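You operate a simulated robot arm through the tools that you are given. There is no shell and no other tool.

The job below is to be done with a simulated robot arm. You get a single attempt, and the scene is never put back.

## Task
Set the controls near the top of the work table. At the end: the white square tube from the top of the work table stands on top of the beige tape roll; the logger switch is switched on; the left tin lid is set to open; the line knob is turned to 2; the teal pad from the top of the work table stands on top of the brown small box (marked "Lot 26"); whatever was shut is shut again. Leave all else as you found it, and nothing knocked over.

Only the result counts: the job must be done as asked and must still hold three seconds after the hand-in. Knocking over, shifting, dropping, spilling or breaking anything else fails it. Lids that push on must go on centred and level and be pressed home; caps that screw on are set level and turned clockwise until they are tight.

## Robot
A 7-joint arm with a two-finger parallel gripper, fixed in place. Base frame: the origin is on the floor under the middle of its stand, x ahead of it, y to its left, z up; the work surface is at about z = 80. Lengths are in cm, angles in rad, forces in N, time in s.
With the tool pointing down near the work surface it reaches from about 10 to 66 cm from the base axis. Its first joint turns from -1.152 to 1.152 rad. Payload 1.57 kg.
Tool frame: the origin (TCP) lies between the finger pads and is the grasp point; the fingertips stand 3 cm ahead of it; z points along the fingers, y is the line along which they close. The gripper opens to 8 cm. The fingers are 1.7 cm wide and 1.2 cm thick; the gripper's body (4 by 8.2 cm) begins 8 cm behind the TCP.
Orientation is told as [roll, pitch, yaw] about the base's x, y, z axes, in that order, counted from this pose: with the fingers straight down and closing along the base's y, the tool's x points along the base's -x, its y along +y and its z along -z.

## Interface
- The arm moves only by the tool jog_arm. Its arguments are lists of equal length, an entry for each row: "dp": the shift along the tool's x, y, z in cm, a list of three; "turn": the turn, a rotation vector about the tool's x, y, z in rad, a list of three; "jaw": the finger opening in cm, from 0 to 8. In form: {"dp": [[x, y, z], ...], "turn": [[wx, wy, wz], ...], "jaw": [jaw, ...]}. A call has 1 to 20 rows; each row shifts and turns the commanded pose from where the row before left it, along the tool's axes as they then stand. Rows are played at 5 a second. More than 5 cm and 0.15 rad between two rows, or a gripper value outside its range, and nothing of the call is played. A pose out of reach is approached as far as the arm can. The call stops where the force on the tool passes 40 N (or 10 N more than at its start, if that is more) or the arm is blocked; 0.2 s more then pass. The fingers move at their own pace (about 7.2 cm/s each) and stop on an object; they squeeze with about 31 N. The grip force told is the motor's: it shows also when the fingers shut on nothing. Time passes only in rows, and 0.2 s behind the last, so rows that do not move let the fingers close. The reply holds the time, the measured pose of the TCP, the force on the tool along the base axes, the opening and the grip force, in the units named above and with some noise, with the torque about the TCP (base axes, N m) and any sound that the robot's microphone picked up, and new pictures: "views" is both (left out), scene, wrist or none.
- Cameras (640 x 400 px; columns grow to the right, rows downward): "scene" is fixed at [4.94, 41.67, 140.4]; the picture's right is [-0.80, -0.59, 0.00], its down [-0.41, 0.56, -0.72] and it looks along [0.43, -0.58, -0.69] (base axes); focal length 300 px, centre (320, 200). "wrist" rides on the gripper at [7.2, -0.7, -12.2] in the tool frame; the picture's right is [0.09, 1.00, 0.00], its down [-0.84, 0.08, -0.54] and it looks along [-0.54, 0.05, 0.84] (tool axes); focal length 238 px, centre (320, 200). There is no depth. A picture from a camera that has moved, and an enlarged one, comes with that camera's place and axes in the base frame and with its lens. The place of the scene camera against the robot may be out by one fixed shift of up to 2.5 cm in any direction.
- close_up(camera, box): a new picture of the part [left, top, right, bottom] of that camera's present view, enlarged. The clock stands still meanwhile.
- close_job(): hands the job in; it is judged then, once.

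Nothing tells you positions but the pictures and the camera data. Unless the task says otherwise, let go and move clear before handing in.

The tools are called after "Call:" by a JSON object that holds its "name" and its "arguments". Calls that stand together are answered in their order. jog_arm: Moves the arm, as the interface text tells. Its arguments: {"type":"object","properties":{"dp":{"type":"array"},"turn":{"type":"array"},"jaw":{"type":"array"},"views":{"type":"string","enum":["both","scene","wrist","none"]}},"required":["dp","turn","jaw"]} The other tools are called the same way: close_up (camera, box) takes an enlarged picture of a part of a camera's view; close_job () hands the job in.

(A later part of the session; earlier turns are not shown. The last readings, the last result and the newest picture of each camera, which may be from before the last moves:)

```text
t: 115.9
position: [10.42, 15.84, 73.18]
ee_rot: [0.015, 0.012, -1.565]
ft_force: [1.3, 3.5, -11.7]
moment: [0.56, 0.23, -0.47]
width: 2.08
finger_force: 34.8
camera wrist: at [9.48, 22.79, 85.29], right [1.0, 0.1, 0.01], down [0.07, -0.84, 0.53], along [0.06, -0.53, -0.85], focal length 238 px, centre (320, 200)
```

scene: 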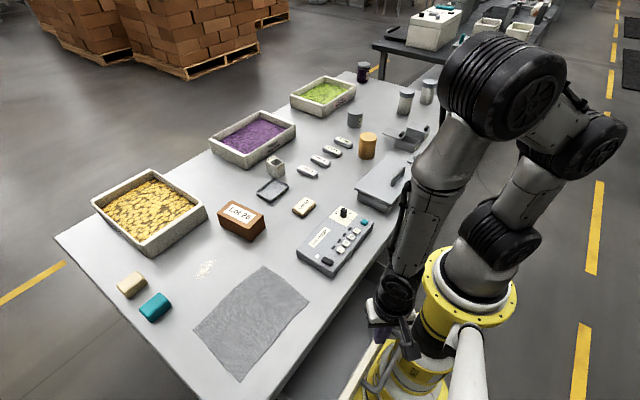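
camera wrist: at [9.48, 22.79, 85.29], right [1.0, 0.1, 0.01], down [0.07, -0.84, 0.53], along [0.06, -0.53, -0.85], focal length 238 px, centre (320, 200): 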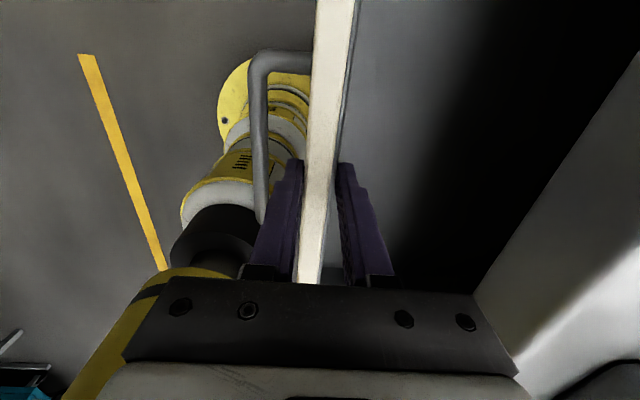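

I have the panel's top edge. Now I push the drawer in until the fingers near the table edge.

Call:
{"name": "jog_arm", "arguments": {"dp": [[0, 0.5, 0], [0, 0.5, 0], [0, 0.5, 0], [0, 0.5, 0], [0, 0.5, 0], [0, 0.5, 0], [0, 0.5, 0], [0, 0.5, 0], [0, 0.5, 0], [0, 0.5, 0], [0, 0.5, 0]], "turn": [[0, 0, 0], [0, 0, 0], [0, 0, 0], [0, 0, 0], [0, 0, 0], [0, 0, 0], [0, 0, 0], [0, 0, 0], [0, 0, 0], [0, 0, 0], [0, 0, 0]], "jaw": [0.5, 0.5, 0.5, 0.5, 0.5, 0.5, 0.5, 0.5, 0.5, 0.5, 0.5]}}

```text
t: 118.3
position: [15.73, 15.73, 73.19]
ee_rot: [0.015, 0.011, -1.563]
ft_force: [-1.0, -9.2, -16.6]
moment: [-0.75, 0.38, -0.46]
width: 2.07
finger_force: 34.2
camera wrist: at [14.84, 22.8, 85.37], right [0.99, 0.1, 0.01], down [0.08, -0.84, 0.53], along [0.06, -0.53, -0.84], focal length 238 px, centre (320, 200)
```

scene: 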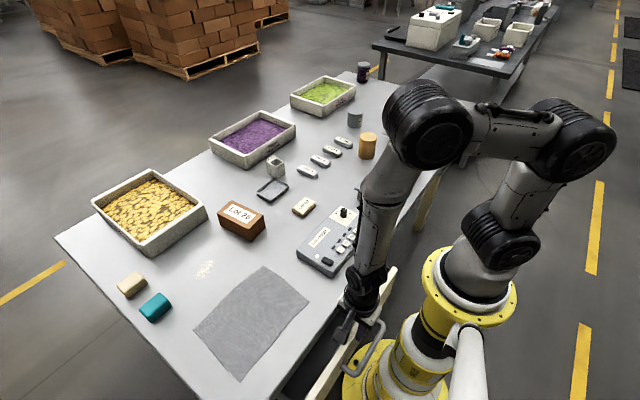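
wrist: 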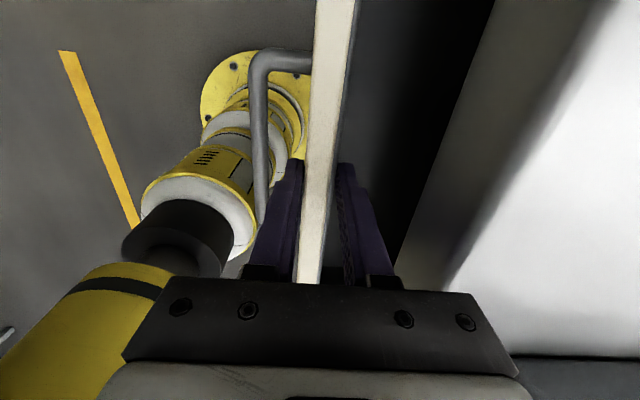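

Now I release, rise above the panel, turn the wrist straight and come down in front of the panel to push it the rest of the way.

Call:
{"name": "jog_arm", "arguments": {"dp": [[0, 0, 0], [0, 0, 0], [0, 0, -3], [0, 0, -3.5], [0, -1.5, 0], [0, 0, 0], [0, 0, 0], [0, 0, 0], [0, 0, 0], [0, 0, 0], [0, 0, 0], [0, 0, 0], [0, 0, 0], [0, 0, 0], [0, 0, 0], [0, 0, 0]], "turn": [[0, 0, 0], [0, 0, 0], [0, 0, 0], [0, 0, 0], [0, 0, 0], [0, 0, -0.1425], [0, 0, -0.1425], [0, 0, -0.1425], [0, 0, -0.1425], [0, 0, -0.1425], [0, 0, -0.1425], [0, 0, -0.1425], [0, 0, -0.1425], [0, 0, -0.1425], [0, 0, -0.1425], [0, 0, -0.1425]], "jaw": [4, 4, 4, 4, 0, 0, 0, 0, 0, 0, 0, 0, 0, 0, 0, 0], "views": "wrist"}}

```text
t: 121.7
position: [14.27, 15.88, 79.58]
ee_rot: [0.011, -0.013, 0.004]
ft_force: [0.6, -0.6, 0.2]
moment: [0.0, 0.04, -0.01]
width: 0.0
finger_force: 21.1
camera wrist: at [6.82, 14.87, 91.64], right [-0.1, 1.0, 0.01], down [0.83, 0.07, 0.56], along [0.55, 0.06, -0.83], focal length 238 px, centre (320, 200)
```

wrist: 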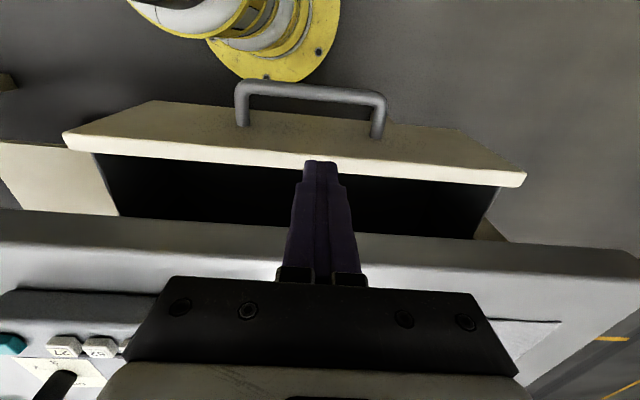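

Call:
{"name": "jog_arm", "arguments": {"dp": [[1.2, 0, 0], [0, 0, 3], [0, 0, 3], [0, 0, 2], [0, -1.3, 0], [0, -1.3, 0], [0, -1.2, 0]], "turn": [[0, 0.013, 0], [0, 0, 0], [0, 0, 0], [0, 0, 0], [0, 0, 0], [0, 0, 0], [0, 0, 0]], "jaw": [0, 0, 0, 0, 0, 0, 0], "views": "wrist"}}

```text
t: 123.3
position: [13.01, 12.06, 71.54]
ee_rot: [0.013, -0.003, 0.005]
ft_force: [0.2, -1.0, 0.6]
moment: [0.0, -0.03, -0.01]
width: 0.01
finger_force: 21.1
camera wrist: at [5.85, 11.17, 83.63], right [-0.1, 1.0, 0.01], down [0.84, 0.07, 0.54], along [0.54, 0.06, -0.84], focal length 238 px, centre (320, 200)
```

wrist: 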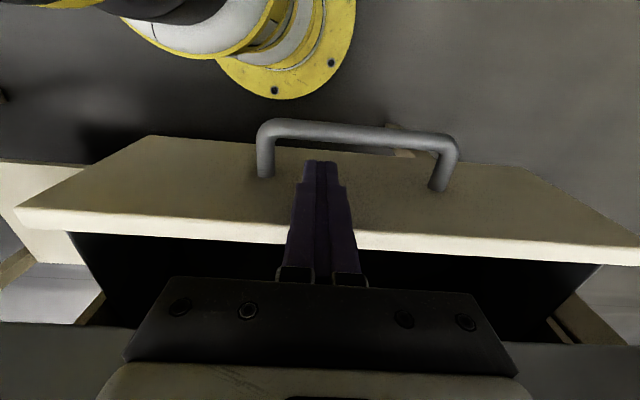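

Call:
{"name": "jog_arm", "arguments": {"dp": [[-0.5, 0, 0], [-0.5, 0, 0], [-0.5, 0, 0], [-0.5, 0, 0], [-0.5, 0, 0], [-0.5, 0, 0], [-0.5, 0, 0]], "turn": [[0, 0, 0], [0, 0, 0], [0, 0, 0], [0, 0, 0], [0, 0, 0], [0, 0, 0], [0, 0, 0]], "jaw": [0, 0, 0, 0, 0, 0, 0], "views": "wrist"}}

```text
t: 124.9
position: [15.82, 11.82, 71.6]
ee_rot: [0.003, 0.015, 0.007]
ft_force: [-4.7, 0.9, 0.7]
moment: [-0.09, -0.37, -0.01]
width: 0.01
finger_force: 21.2
stopped in row 7: the force on the tool passed its limit at 49 N (the readings are from after the stop); the commanded pose is now the measured one
camera wrist: at [8.76, 10.97, 83.73], right [-0.1, 0.99, 0.01], down [0.84, 0.08, 0.53], along [0.53, 0.06, -0.85], focal length 238 px, centre (320, 200)
```

wrist: 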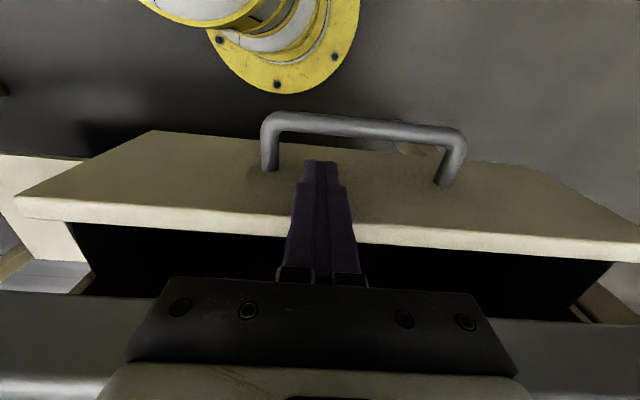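

Call:
{"name": "jog_arm", "arguments": {"dp": [[-0.2, 0, 0], [-0.2, 0, 0], [-0.2, 0, 0]], "turn": [[0, -0.015, 0], [0, 0, 0], [0, 0, 0]], "jaw": [0, 0, 0], "views": "wrist"}}

```text
t: 125.6
position: [15.73, 11.5, 71.56]
ee_rot: [-0.002, 0.01, 0.011]
ft_force: [-3.9, 1.1, 0.8]
moment: [-0.08, -0.42, -0.05]
width: 0.01
finger_force: 20.9
stopped in row 3: the force on the tool passed its limit at 45 N (the readings are from after the stop); the commanded pose is now the measured one
camera wrist: at [8.74, 10.82, 83.66], right [-0.1, 0.99, 0.0], down [0.84, 0.09, 0.53], along [0.53, 0.05, -0.85], focal length 238 px, centre (320, 200)
```

wrist: 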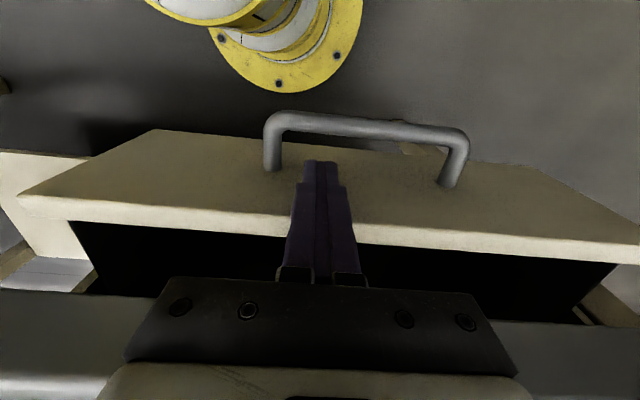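

The gripper's body was touching the slab edge. I'll raise slightly so it passes above, push on, then tilt progressively under the edge.

Call:
{"name": "jog_arm", "arguments": {"dp": [[0.3, 0.3, 0], [0, 0, -1.3], [-0.3, 0, 0], [-0.3, 0, 0], [-0.3, 0, 0], [-0.3, 0, 0], [-0.3, 0, 0]], "turn": [[0, -0.01, 0], [0, 0, 0], [0, 0, 0], [0, 0, 0], [0, 0, 0], [0, 0, 0], [0, 0, 0]], "jaw": [0, 0, 0, 0, 0, 0, 0], "views": "wrist"}}

```text
t: 127.2
position: [17.1, 11.89, 72.74]
ee_rot: [0.0, 0.001, 0.013]
ft_force: [-1.0, 0.2, 0.4]
moment: [-0.03, 0.04, -0.02]
width: 0.01
finger_force: 21.4
camera wrist: at [9.88, 11.12, 84.92], right [-0.1, 0.99, 0.0], down [0.84, 0.09, 0.54], along [0.54, 0.06, -0.84], focal length 238 px, centre (320, 200)
```

wrist: 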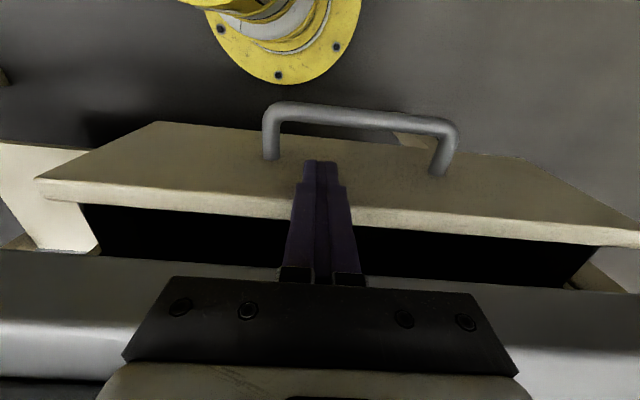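

Call:
{"name": "jog_arm", "arguments": {"dp": [[-0.25, 0, 0.02], [-0.248, 0, 0.039], [-0.331, 0, 0.151], [-0.319, 0, 0.176], [-0.29, 0, 0.247], [-0.271, 0, 0.268], [-0.253, 0, 0.511], [-0.214, 0, 0.528]], "turn": [[0, -0.075, 0], [0, -0.075, 0], [0, -0.075, 0], [0, -0.075, 0], [0, -0.075, 0], [0, -0.075, 0], [0, -0.075, 0], [0, -0.075, 0]], "jaw": [0, 0, 0, 0, 0, 0, 0, 0]}}

```text
t: 129.0
position: [19.9, 12.03, 71.61]
ee_rot: [0.0, -0.603, 0.01]
ft_force: [-1.1, 0.0, -0.1]
moment: [-0.02, 0.04, 0.04]
width: 0.0
finger_force: 21.2
camera wrist: at [7.07, 11.11, 77.44], right [-0.09, 0.99, -0.05], down [0.38, 0.08, 0.92], along [0.92, 0.06, -0.39], focal length 238 px, centre (320, 200)
```

scene: 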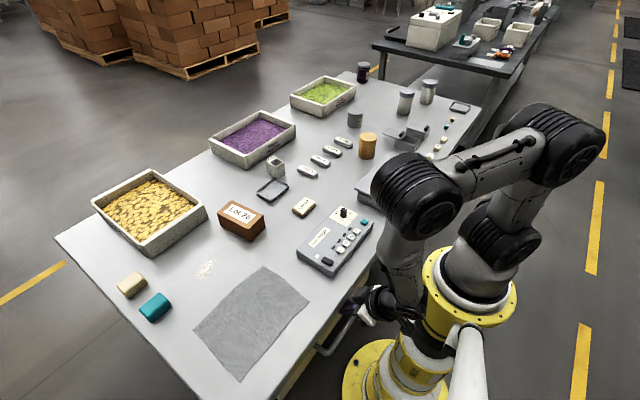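
wrist: 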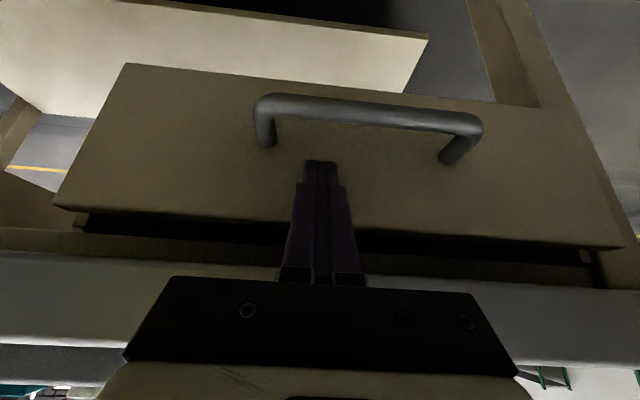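

Call:
{"name": "jog_arm", "arguments": {"dp": [[-0.087, 0, 0.847], [-0.023, 0, 0.851], [0.014, 0, 0.602], [0.044, 0, 0.6], [-0.048, 0, 0.357], [-0.048, 0, 0.357]], "turn": [[0, -0.075, 0], [0, -0.075, 0], [0, -0.05, 0], [0, -0.05, 0], [0, 0, 0], [0, 0, 0]], "jaw": [0, 0, 0, 0, 0, 0]}}

```text
t: 130.2
position: [22.07, 11.5, 68.79]
ee_rot: [-0.011, -0.842, 0.026]
ft_force: [-8.3, 1.4, 2.4]
moment: [-0.05, 0.05, 0.02]
width: 0.0
finger_force: 20.9
out of reach, approached as far as the arm can: row 3
stopped in row 6: the force on the tool passed its limit at 99 N (the readings are from after the stop); the commanded pose is now the measured one
camera wrist: at [8.32, 10.62, 71.65], right [-0.08, 0.99, -0.08], down [0.15, 0.09, 0.98], along [0.99, 0.07, -0.16], focal length 238 px, centre (320, 200)
```

scene: 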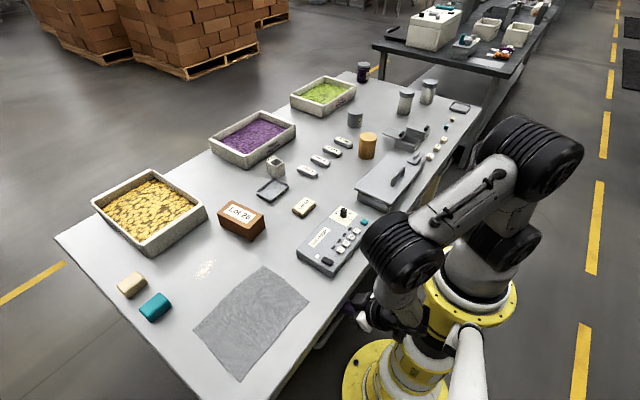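
wrist: 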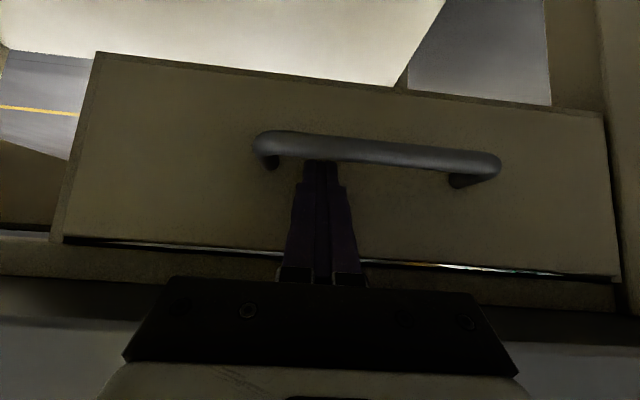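

The drawer hit its closed stop. The tip sits between bar and panel, so I'll retract along the finger axis (not hooking the bar) and come back upright.

Call:
{"name": "jog_arm", "arguments": {"dp": [[-0.17, 0, -0.87], [-0.17, 0, -0.87], [-0.04, 0, -0.85], [-0.04, 0, -0.85], [0.347, 0, -1.087], [0.5, 0, -0.575], [0.61, 0, -0.398], [0.83, 0, -0.53], [0, 0, -3], [0, 0, -4], [0, 0, -4]], "turn": [[0, 0.046, 0], [0, 0.046, 0], [0, 0.075, 0], [0, 0.075, 0], [0, 0.15, 0], [0, 0.15, 0], [0, 0.15, 0], [0, 0.15, 0], [0, 0, 0], [0, 0, 0], [0, 0, 0]], "jaw": [0, 0, 0, 0, 0, 0, 0, 0, 0, 0, 0]}}

Call:
{"name": "close_up", "arguments": {"camera": "wrist", "box": [120, 50, 520, 250]}}

Call:
{"name": "close_up", "arguments": {"camera": "scene", "box": [280, 280, 400, 360]}}

```text
t: 132.7
position: [16.8, 11.55, 84.32]
ee_rot: [-0.01, -0.001, 0.011]
ft_force: [0.0, -0.8, 0.5]
moment: [0.0, 0.04, -0.02]
width: 0.05
finger_force: 21.0
camera wrist: at [9.64, 10.84, 96.46], right [-0.1, 0.99, -0.01], down [0.84, 0.09, 0.54], along [0.54, 0.05, -0.84], focal length 238 px, centre (320, 200)
```

scene: 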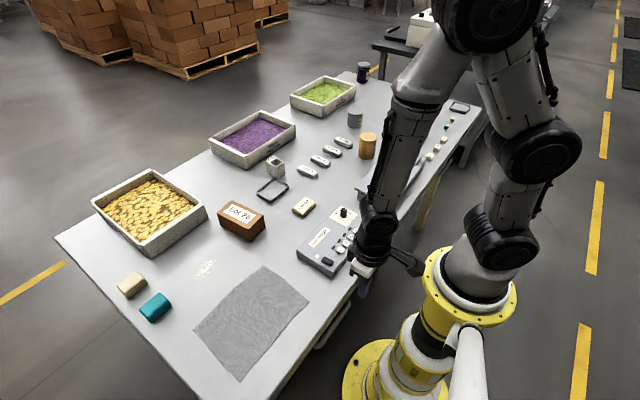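
wrist: 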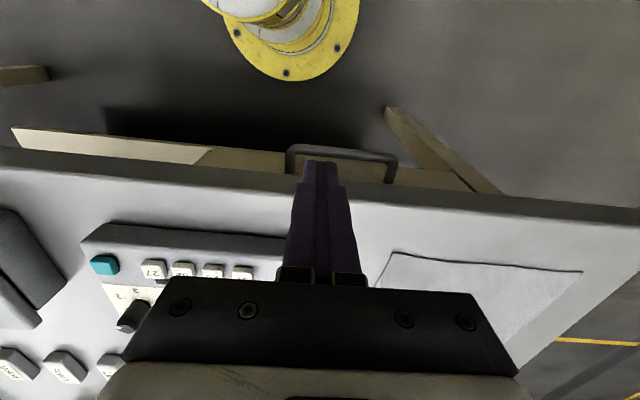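

```text
1.60 times, centred on (320, 150) of wrist
camera zoom: at [9.64, 10.84, 96.46], right [-0.1, 0.99, -0.01], down [0.84, 0.09, 0.54], along [0.54, 0.05, -0.84], focal length 381 px, centre (320, 280)
```

zoom: 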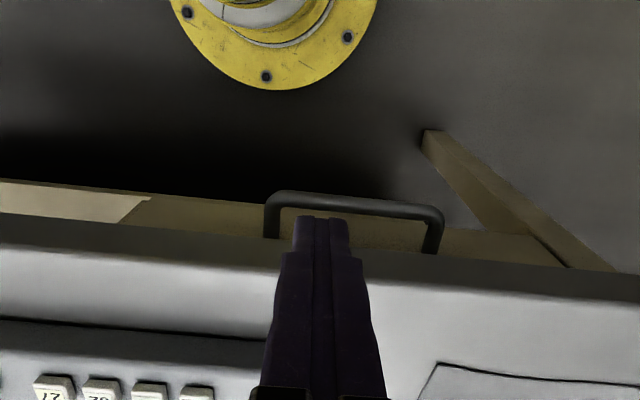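

```text
5.00 times, centred on (340, 320) of scene
camera zoom: at [4.94, 41.67, 140.4], right [-0.8, -0.59, 0.0], down [-0.41, 0.56, -0.72], along [0.43, -0.58, -0.69], focal length 1502 px, centre (220, -400)
```

zoom: 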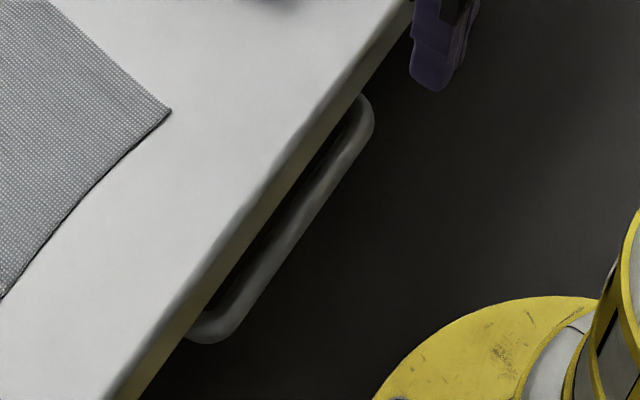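

The drawer looks exactly as at the start, and the logger settings held. Now to the tube: I rise and move over to it.

Call:
{"name": "jog_arm", "arguments": {"dp": [[0, 0, -4.5], [0, 0, -4.5], [0, 0, -4.5], [-4.4, -2.2, 0], [-4.4, -2.2, 0], [-4.4, -2.2, 0], [-4.4, -2.2, 0], [-4.4, -2.2, 0], [-4.4, -2.2, 0], [-4.4, -2.2, 0], [-4.4, -2.2, 0], [-4.0, -2.2, 0], [0, -2.2, 0]], "turn": [[0, 0, 0], [0, 0, 0], [0, 0, 0], [0, 0, 0], [0, 0, 0], [0, 0, 0], [0, 0, 0], [0, 0, 0], [0, 0, 0], [0, 0, 0], [0, 0, 0], [0, 0, 0], [0, 0, 0]], "jaw": [0, 0, 0, 0, 0, 0, 0, 0, 6, 6, 6, 6, 6]}}

Call:
{"name": "close_up", "arguments": {"camera": "wrist", "box": [220, 100, 420, 240]}}

```text
t: 135.4
position: [56.41, -9.99, 98.06]
ee_rot: [-0.007, -0.004, 0.016]
ft_force: [0.2, 0.4, -0.3]
moment: [0.01, 0.01, 0.0]
width: 6.01
finger_force: 0.1
camera wrist: at [49.22, -10.64, 110.26], right [-0.11, 0.99, -0.01], down [0.83, 0.09, 0.54], along [0.54, 0.05, -0.84], focal length 238 px, centre (320, 200)
```

scene: 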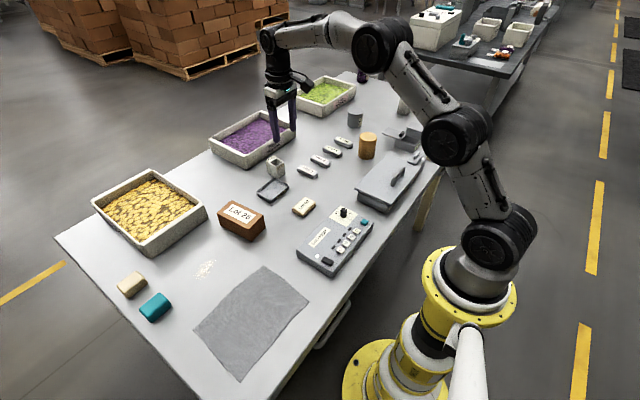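
wrist: 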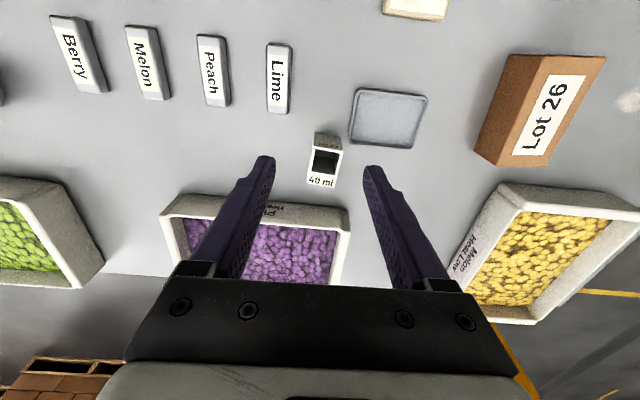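

```text
2.86 times, centred on (320, 170) of wrist
camera zoom: at [49.22, -10.64, 110.26], right [-0.11, 0.99, -0.01], down [0.83, 0.09, 0.54], along [0.54, 0.05, -0.84], focal length 681 px, centre (320, 286)
```

zoom: 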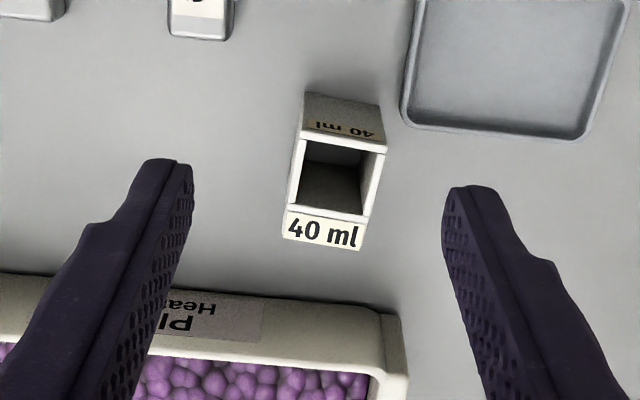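

The tube's top spans x 59.0–63.6, y −10.9…−7.3 at z 84.5 (including its label tab). I'll line up over it and come down in stages.

Call:
{"name": "jog_arm", "arguments": {"dp": [[-4.45, 0.95, 0], [0, 0, 4.5], [0, 0, 4.2]], "turn": [[0, 0, 0.045], [0, 0, 0], [0, 0, 0]], "jaw": [6, 6, 6]}}

Call:
{"name": "close_up", "arguments": {"camera": "wrist", "box": [220, 80, 420, 220]}}

Call:
{"name": "close_up", "arguments": {"camera": "scene", "box": [250, 130, 320, 200]}}

```text
t: 136.2
position: [60.94, -8.78, 89.53]
ee_rot: [-0.006, -0.004, -0.031]
ft_force: [-0.3, 0.2, 0.4]
moment: [-0.01, -0.01, 0.01]
width: 6.0
finger_force: 0.0
camera wrist: at [53.69, -9.23, 101.61], right [-0.06, 1.0, -0.01], down [0.84, 0.06, 0.55], along [0.54, 0.03, -0.84], focal length 238 px, centre (320, 200)
```

scene: 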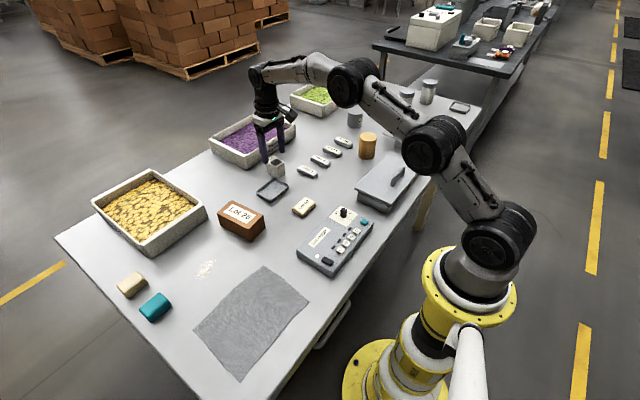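
wrist: 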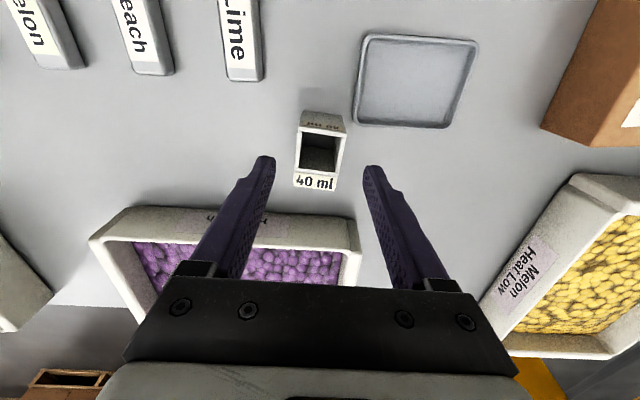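

```text
2.86 times, centred on (320, 150) of wrist
camera zoom: at [53.69, -9.23, 101.61], right [-0.06, 1.0, -0.01], down [0.84, 0.06, 0.55], along [0.54, 0.03, -0.84], focal length 681 px, centre (320, 343)
```

zoom: 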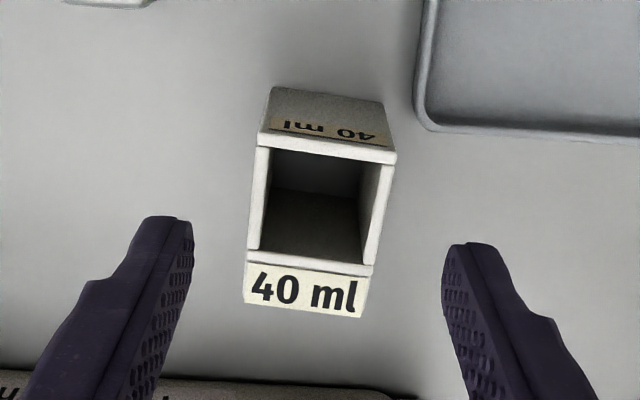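

```text
5.71 times, centred on (285, 165) of scene
camera zoom: at [4.94, 41.67, 140.4], right [-0.8, -0.59, 0.0], down [-0.41, 0.56, -0.72], along [0.43, -0.58, -0.69], focal length 1717 px, centre (520, 400)
```

zoom: 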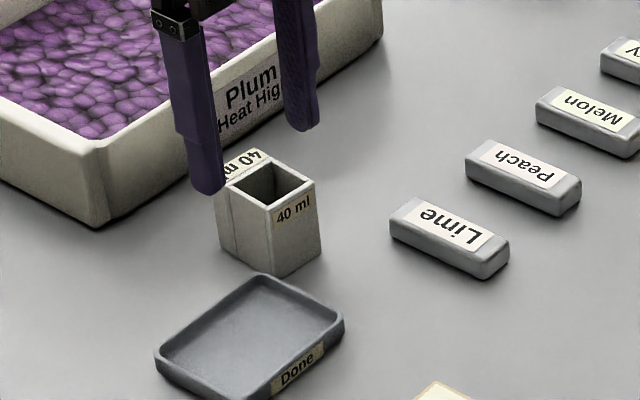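

Call:
{"name": "jog_arm", "arguments": {"dp": [[-0.1, -0.22, 2.5], [0, 0, 1.7], [0, 0, 1.0], [0, 0, 0], [0, 0, 0], [0, 0, 0]], "turn": [[0, 0, 0], [0, 0, 0], [0, 0, 0], [0, 0, 0], [0, 0, 0], [0, 0, 0]], "jaw": [6, 6, 6, 2.3, 2.3, 2.3]}}

Call:
{"name": "close_up", "arguments": {"camera": "scene", "box": [250, 130, 320, 200]}}

```text
t: 137.7
position: [61.01, -9.04, 84.23]
ee_rot: [-0.007, -0.003, -0.028]
ft_force: [0.1, 0.3, 0.2]
moment: [0.03, -0.01, 0.0]
width: 3.37
finger_force: 31.2
camera wrist: at [53.74, -9.48, 96.44], right [-0.06, 1.0, -0.01], down [0.84, 0.06, 0.54], along [0.54, 0.03, -0.84], focal length 238 px, centre (320, 200)
```

scene: 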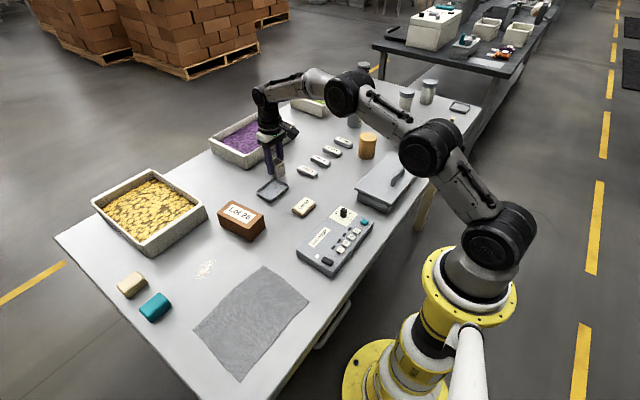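
wrist: 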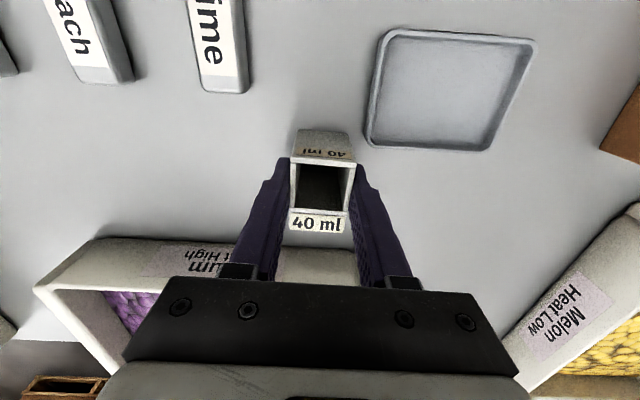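

```text
5.71 times, centred on (285, 165) of scene
camera zoom: at [4.94, 41.67, 140.4], right [-0.8, -0.59, 0.0], down [-0.41, 0.56, -0.72], along [0.43, -0.58, -0.69], focal length 1717 px, centre (520, 400)
```

zoom: 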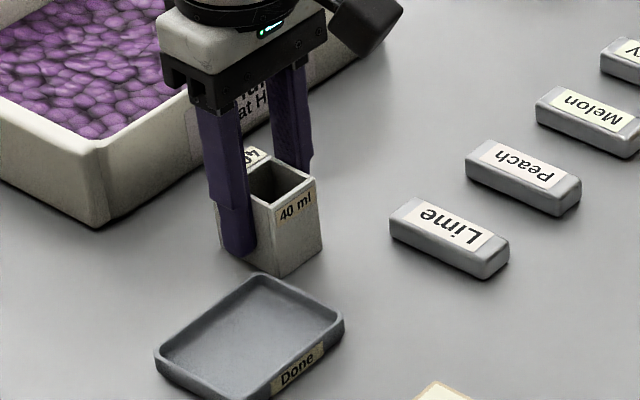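

The tube is held (3.4 cm wide, its base 4.2 cm below the TCP). I lift it high and carry it toward the roll, then measure the roll's top.

Call:
{"name": "jog_arm", "arguments": {"dp": [[0, 0, -1], [0, 0, -3], [0, 0, -4], [0, 0, -4], [0, 0, -4], [3.2, -2.5, 0], [3.2, -2.5, 0], [3.2, -2.5, 0], [3.2, -2.5, 0], [3.2, -2.5, 0], [3.2, -2.5, 0], [3.2, -2.5, 0]], "turn": [[0, 0, 0], [0, 0, 0], [0, 0, 0], [0, 0, 0], [0, 0, 0], [0, 0, 0], [0, 0, 0], [0, 0, 0], [0, 0, 0], [0, 0, 0], [0, 0, 0], [0, 0, 0]], "jaw": [2.3, 2.3, 2.3, 2.3, 2.3, 2.3, 2.3, 2.3, 2.3, 2.3, 2.3, 2.3]}}

Call:
{"name": "close_up", "arguments": {"camera": "wrist", "box": [160, 100, 400, 280]}}

Call:
{"name": "close_up", "arguments": {"camera": "scene", "box": [330, 90, 410, 170]}}

```text
t: 140.2
position: [37.88, -25.91, 100.39]
ee_rot: [-0.007, -0.004, -0.03]
ft_force: [-0.3, 0.1, 0.2]
moment: [-0.02, 0.04, -0.03]
width: 3.37
finger_force: 30.7
camera wrist: at [30.68, -26.24, 112.38], right [-0.06, 1.0, -0.01], down [0.84, 0.06, 0.54], along [0.54, 0.03, -0.84], focal length 238 px, centre (320, 200)
```

scene: 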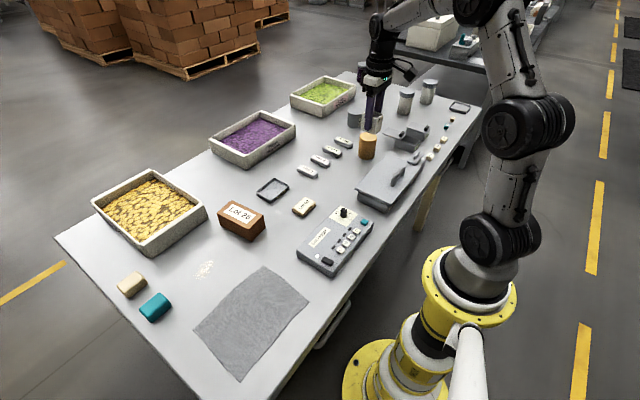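
wrist: 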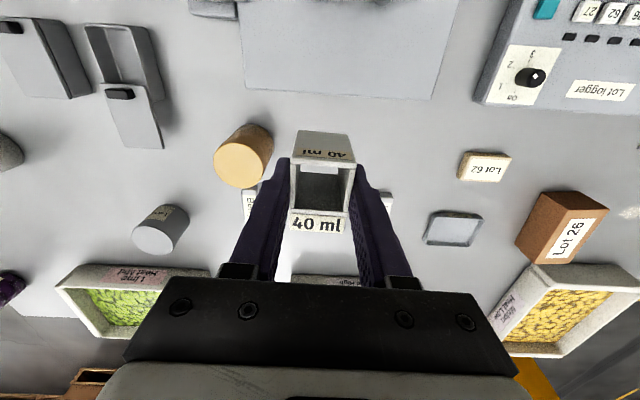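

```text
2.22 times, centred on (280, 190) of wrist
camera zoom: at [30.68, -26.24, 112.38], right [-0.06, 1.0, -0.01], down [0.84, 0.06, 0.54], along [0.54, 0.03, -0.84], focal length 530 px, centre (409, 222)
```

zoom: 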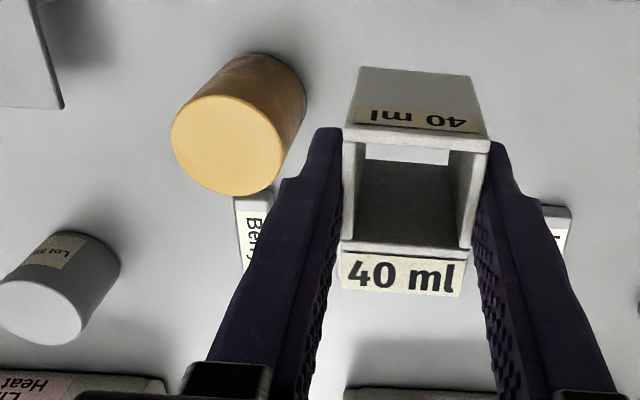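

```text
5.00 times, centred on (370, 130) of scene
camera zoom: at [4.94, 41.67, 140.4], right [-0.8, -0.59, 0.0], down [-0.41, 0.56, -0.72], along [0.43, -0.58, -0.69], focal length 1502 px, centre (70, 550)
```

zoom: 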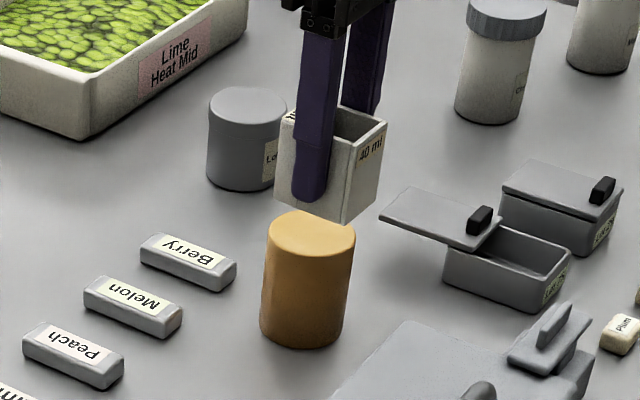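

From several views the roll's top centre is about (42.7,−35.05) at z≈87.4, about 5.8 cm across. I'll bring the tube over its centre and check alignment before lowering.

Call:
{"name": "jog_arm", "arguments": {"dp": [[-1.65, -3.0, 0], [-1.65, -3.0, 0], [-1.65, -3.0, 0], [0, 0, 3], [0, 0, 2.5]], "turn": [[0, 0, 0], [0, 0, 0], [0, 0, 0], [0, 0, 0], [0, 0, 0]], "jaw": [2.3, 2.3, 2.3, 2.3, 2.3]}}

Call:
{"name": "close_up", "arguments": {"camera": "wrist", "box": [240, 90, 400, 230]}}

Call:
{"name": "close_up", "arguments": {"camera": "scene", "box": [335, 100, 405, 170]}}

```text
t: 141.4
position: [42.67, -34.95, 94.51]
ee_rot: [-0.007, -0.005, -0.031]
ft_force: [0.0, -0.4, -0.6]
moment: [-0.01, 0.02, -0.01]
width: 3.4
finger_force: 30.9
camera wrist: at [35.44, -35.21, 106.72], right [-0.06, 1.0, -0.01], down [0.84, 0.06, 0.54], along [0.54, 0.03, -0.84], focal length 238 px, centre (320, 200)
```

scene: 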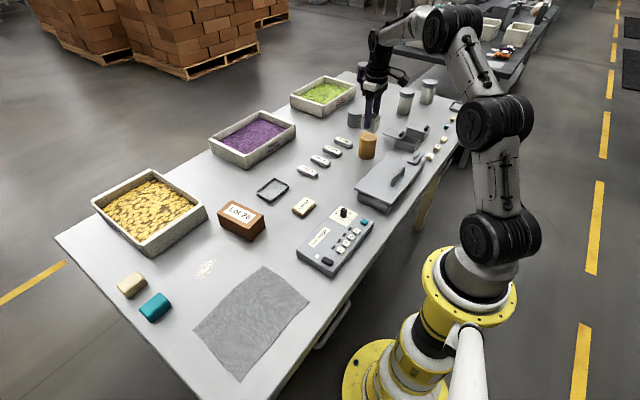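
wrist: 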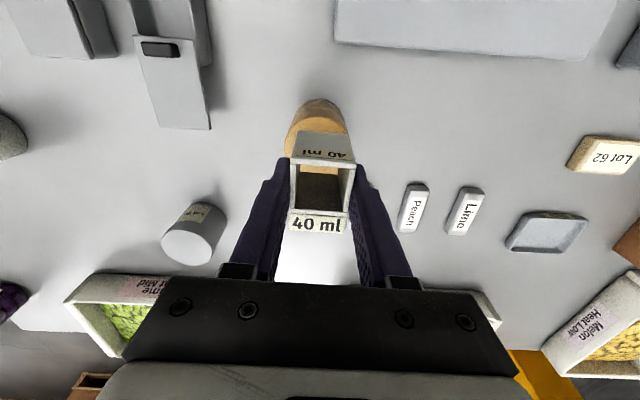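

```text
2.86 times, centred on (320, 160) of wrist
camera zoom: at [35.44, -35.21, 106.72], right [-0.06, 1.0, -0.01], down [0.84, 0.06, 0.54], along [0.54, 0.03, -0.84], focal length 681 px, centre (320, 314)
```

zoom: 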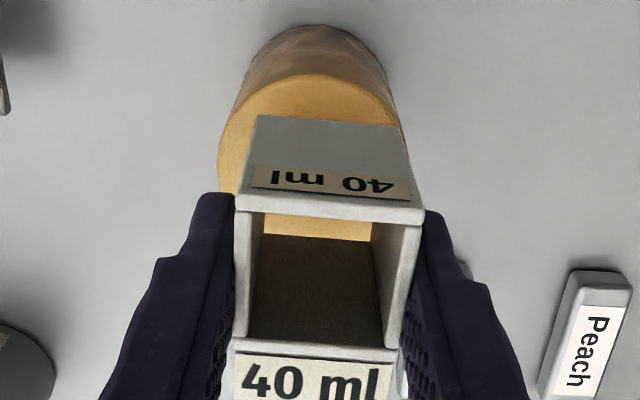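

```text
5.71 times, centred on (370, 135) of scene
camera zoom: at [4.94, 41.67, 140.4], right [-0.8, -0.59, 0.0], down [-0.41, 0.56, -0.72], along [0.43, -0.58, -0.69], focal length 1717 px, centre (34, 571)
```

zoom: 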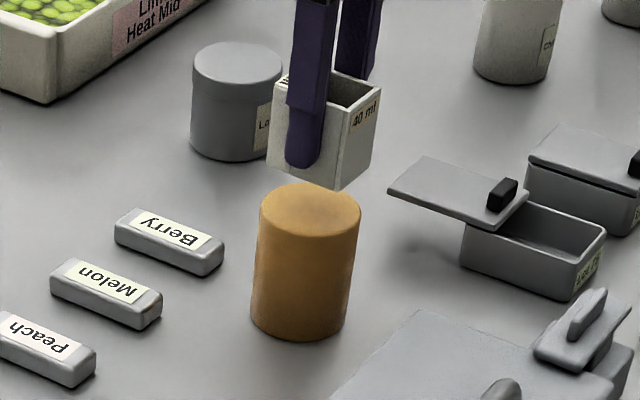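

Call:
{"name": "jog_arm", "arguments": {"dp": [[0, -0.15, 1.2], [0, 0, 0.9], [0, 0, 0.2], [0, 0, 0.15]], "turn": [[0, 0, 0], [0, 0, 0], [0, 0, 0], [0, 0, 0]], "jaw": [2.3, 2.3, 2.3, 2.3], "views": "scene"}}

Call:
{"name": "close_up", "arguments": {"camera": "scene", "box": [345, 105, 395, 165]}}

```text
t: 142.4
position: [42.72, -34.98, 92.34]
ee_rot: [-0.007, -0.001, -0.028]
ft_force: [-0.2, 0.1, 0.4]
moment: [-0.01, 0.01, -0.02]
width: 3.39
finger_force: 31.0
```

scene: 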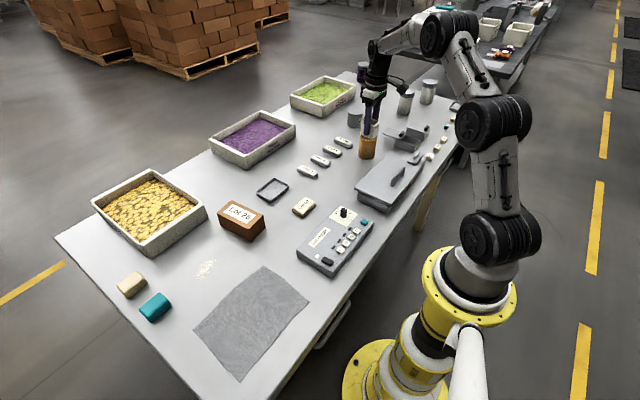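

```text
6.67 times, centred on (370, 135) of scene
camera zoom: at [4.94, 41.67, 140.4], right [-0.8, -0.59, 0.0], down [-0.41, 0.56, -0.72], along [0.43, -0.58, -0.69], focal length 2003 px, centre (-13, 633)
```

zoom: 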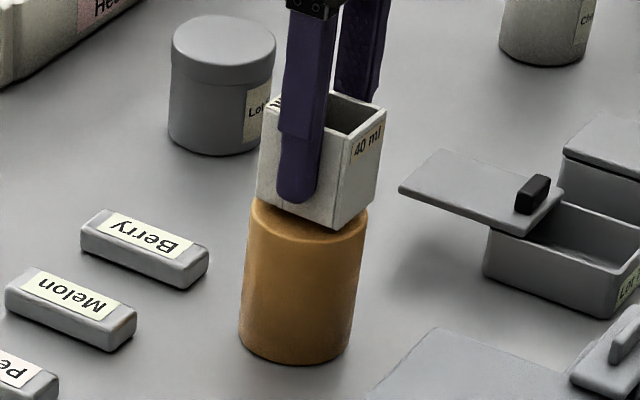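

Call:
{"name": "jog_arm", "arguments": {"dp": [[0, 0, 0.15], [0, 0, 0.15], [0, 0, 0.1]], "turn": [[0, 0, 0], [0, 0, 0], [0, 0, 0]], "jaw": [2.3, 2.3, 2.3], "views": "wrist"}}

Call:
{"name": "close_up", "arguments": {"camera": "wrist", "box": [250, 80, 390, 200]}}

Call:
{"name": "close_up", "arguments": {"camera": "scene", "box": [345, 105, 395, 165]}}

```text
t: 143.2
position: [42.57, -34.97, 91.95]
ee_rot: [-0.007, -0.005, -0.03]
ft_force: [-1.2, -0.1, 0.4]
moment: [-0.03, 0.0, 0.01]
width: 3.38
finger_force: 30.4
camera wrist: at [35.46, -35.46, 104.1], right [-0.06, 1.0, -0.01], down [0.84, 0.06, 0.54], along [0.54, 0.03, -0.84], focal length 238 px, centre (320, 200)
```

wrist: 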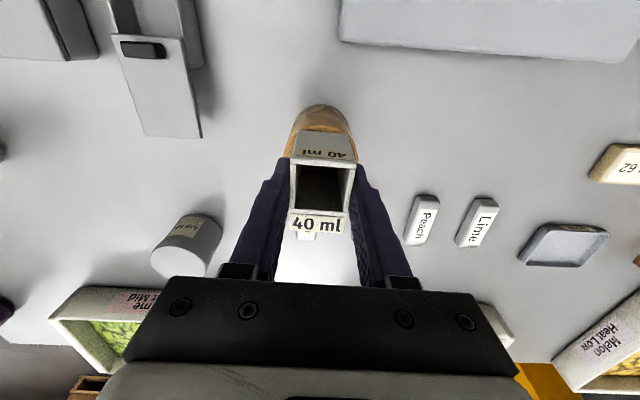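

```text
3.33 times, centred on (320, 140) of wrist
camera zoom: at [35.46, -35.46, 104.1], right [-0.06, 1.0, -0.01], down [0.84, 0.06, 0.54], along [0.54, 0.03, -0.84], focal length 794 px, centre (320, 400)
```

zoom: 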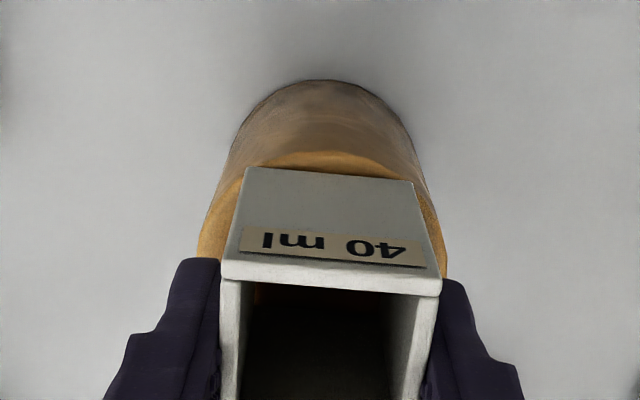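

```text
6.67 times, centred on (370, 135) of scene
camera zoom: at [4.94, 41.67, 140.4], right [-0.8, -0.59, 0.0], down [-0.41, 0.56, -0.72], along [0.43, -0.58, -0.69], focal length 2003 px, centre (-13, 633)
```

zoom: 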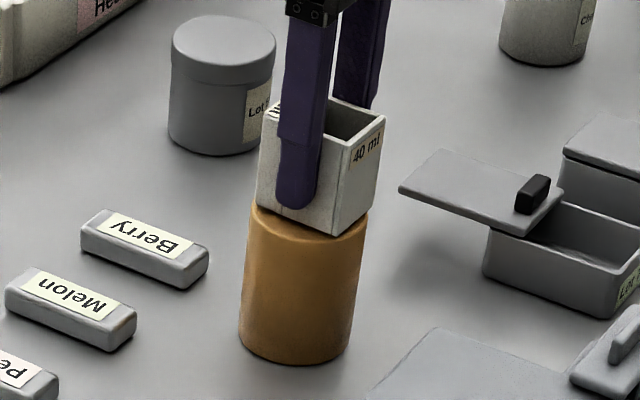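

Call:
{"name": "jog_arm", "arguments": {"dp": [[0, 0, 0.1], [0, 0, 0.1]], "turn": [[0, 0, 0], [0, 0, 0]], "jaw": [2.3, 2.3], "views": "none"}}

```text
t: 143.8
position: [42.83, -35.01, 91.76]
ee_rot: [-0.005, -0.004, -0.03]
ft_force: [-0.2, 0.2, 0.6]
moment: [0.01, 0.02, -0.01]
width: 3.37
finger_force: 31.1
```

Call:
{"name": "jog_arm", "arguments": {"dp": [[0, 0, 0.1], [0, 0, 0.1]], "turn": [[0, 0, 0], [0, 0, 0]], "jaw": [2.3, 2.3], "views": "none"}}

```text
t: 144.4
position: [42.75, -35.1, 91.82]
ee_rot: [-0.009, -0.005, -0.031]
ft_force: [-2.1, 0.7, 7.4]
moment: [0.18, 0.19, 0.03]
width: 3.36
finger_force: 31.3
```

The tube has landed on the roll (7 N). I'll open the fingers slightly and rise.

Call:
{"name": "jog_arm", "arguments": {"dp": [[0, 0, -0.05], [0, 0, 0], [0, 0, 0], [0, 0, 0]], "turn": [[0, 0, 0], [0, 0, 0], [0, 0, 0], [0, 0, 0]], "jaw": [3.2, 3.8, 4.6, 5]}}

Call:
{"name": "close_up", "arguments": {"camera": "scene", "box": [345, 105, 395, 165]}}

Call:
{"name": "close_up", "arguments": {"camera": "wrist", "box": [250, 80, 390, 240]}}

```text
t: 145.4
position: [42.7, -35.08, 91.63]
ee_rot: [-0.006, -0.002, -0.029]
ft_force: [0.5, 0.0, -1.1]
moment: [-0.01, 0.03, 0.01]
width: 4.99
finger_force: 0.2
camera wrist: at [35.44, -35.5, 103.79], right [-0.06, 1.0, -0.01], down [0.84, 0.06, 0.54], along [0.54, 0.03, -0.84], focal length 238 px, centre (320, 200)
```

scene: 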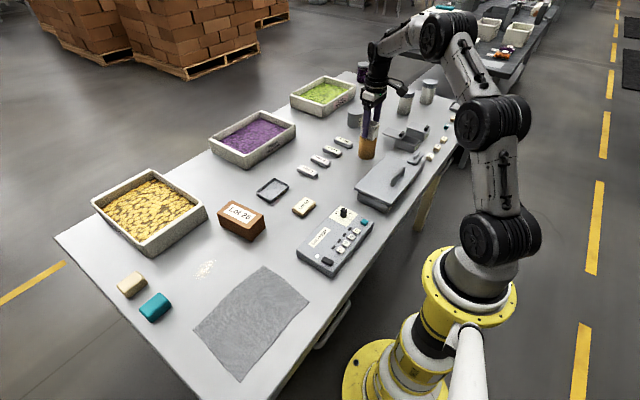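
wrist: 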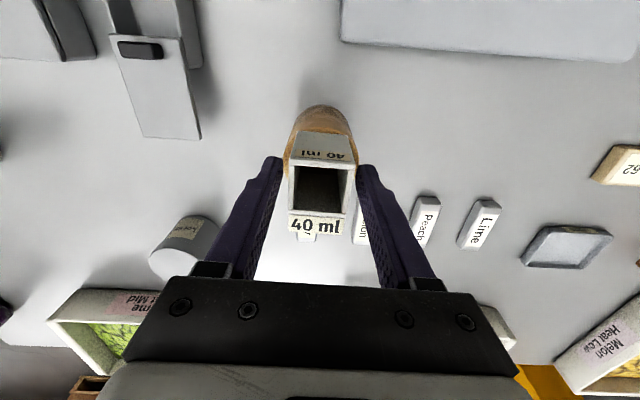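

```text
6.67 times, centred on (370, 135) of scene
camera zoom: at [4.94, 41.67, 140.4], right [-0.8, -0.59, 0.0], down [-0.41, 0.56, -0.72], along [0.43, -0.58, -0.69], focal length 2003 px, centre (-13, 633)
```

zoom: 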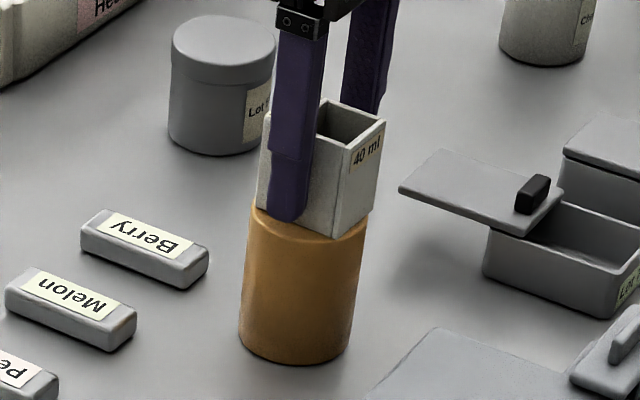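

```text
2.50 times, centred on (320, 160) of wrist
camera zoom: at [35.44, -35.5, 103.79], right [-0.06, 1.0, -0.01], down [0.84, 0.06, 0.54], along [0.54, 0.03, -0.84], focal length 596 px, centre (320, 300)
```

zoom: 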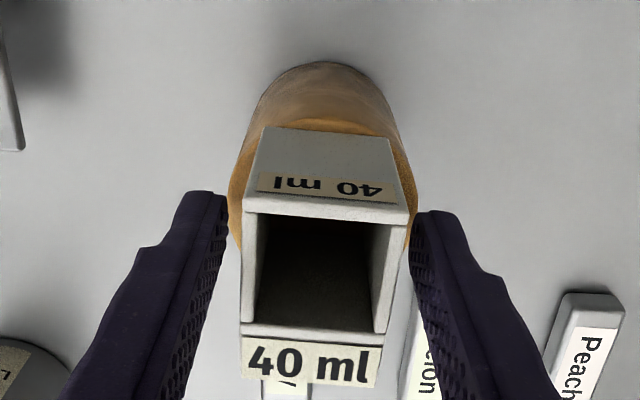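

The tube stands on the roll. I rise straight up, then head for the teal pad.

Call:
{"name": "jog_arm", "arguments": {"dp": [[0, 0, -2], [0, 0, -3.5], [0, 0, -4], [0, 4.8, 0], [0, 4.8, 0], [0, 4.8, 0], [0, 4.8, 0], [0, 4.8, 0], [0, 4.8, 0], [0, 4.8, 0], [0, 4.8, 0], [0, 4.8, 0], [0, 4.8, 0], [0, 4.8, 0], [0, 4.8, 0], [0, 4.8, 0]], "turn": [[0, 0, 0], [0, 0, 0], [0, 0, 0], [0, 0, -0.03], [0, 0, 0], [0, 0, 0], [0, 0, 0], [0, 0, 0], [0, 0, 0], [0, 0, 0], [0, 0, 0], [0, 0, 0], [0, 0, 0], [0, 0, 0], [0, 0, 0], [0, 0, 0]], "jaw": [5, 5, 5, 5, 5, 5, 5, 5, 5, 5, 5, 5, 5, 6, 6, 6]}}

Call:
{"name": "close_up", "arguments": {"camera": "scene", "box": [335, 95, 405, 165]}}

Call:
{"name": "close_up", "arguments": {"camera": "wrist", "box": [240, 80, 480, 260]}}

```text
t: 148.8
position: [42.67, 27.25, 100.72]
ee_rot: [-0.007, -0.005, 0.0]
ft_force: [-0.3, -0.5, 1.2]
moment: [-0.04, 0.03, -0.01]
width: 5.99
finger_force: 0.0
camera wrist: at [35.39, 26.75, 112.86], right [-0.09, 1.0, -0.01], down [0.84, 0.08, 0.54], along [0.54, 0.04, -0.84], focal length 238 px, centre (320, 200)
```

scene: 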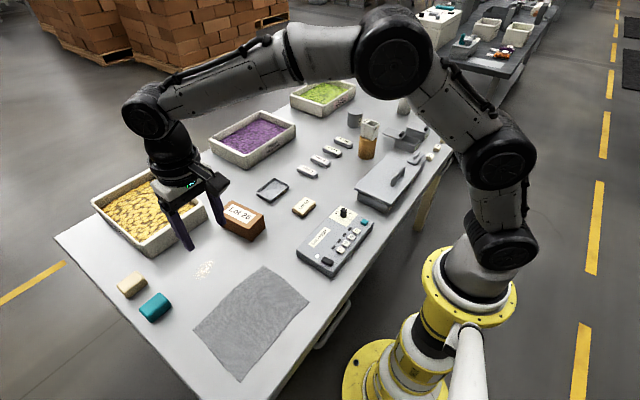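
wrist: 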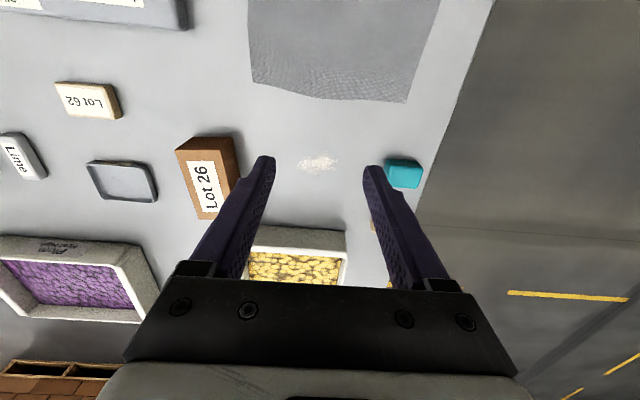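

```text
5.71 times, centred on (370, 130) of scene
camera zoom: at [4.94, 41.67, 140.4], right [-0.8, -0.59, 0.0], down [-0.41, 0.56, -0.72], along [0.43, -0.58, -0.69], focal length 1717 px, centre (34, 600)
```

zoom: 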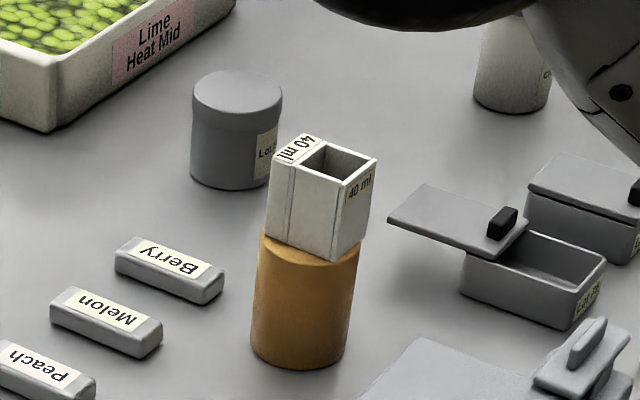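

```text
2.22 times, centred on (360, 170) of wrist
camera zoom: at [35.39, 26.75, 112.86], right [-0.09, 1.0, -0.01], down [0.84, 0.08, 0.54], along [0.54, 0.04, -0.84], focal length 530 px, centre (231, 267)
```

zoom: 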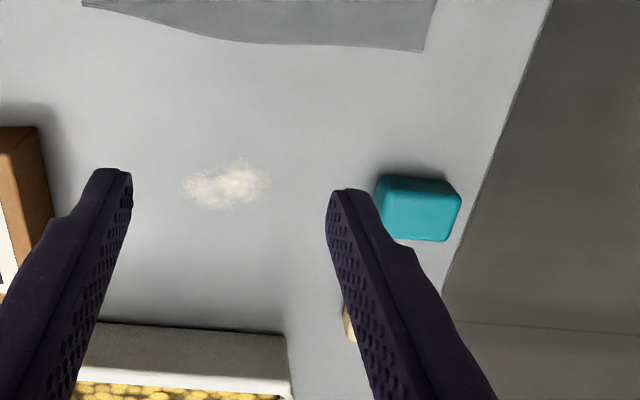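

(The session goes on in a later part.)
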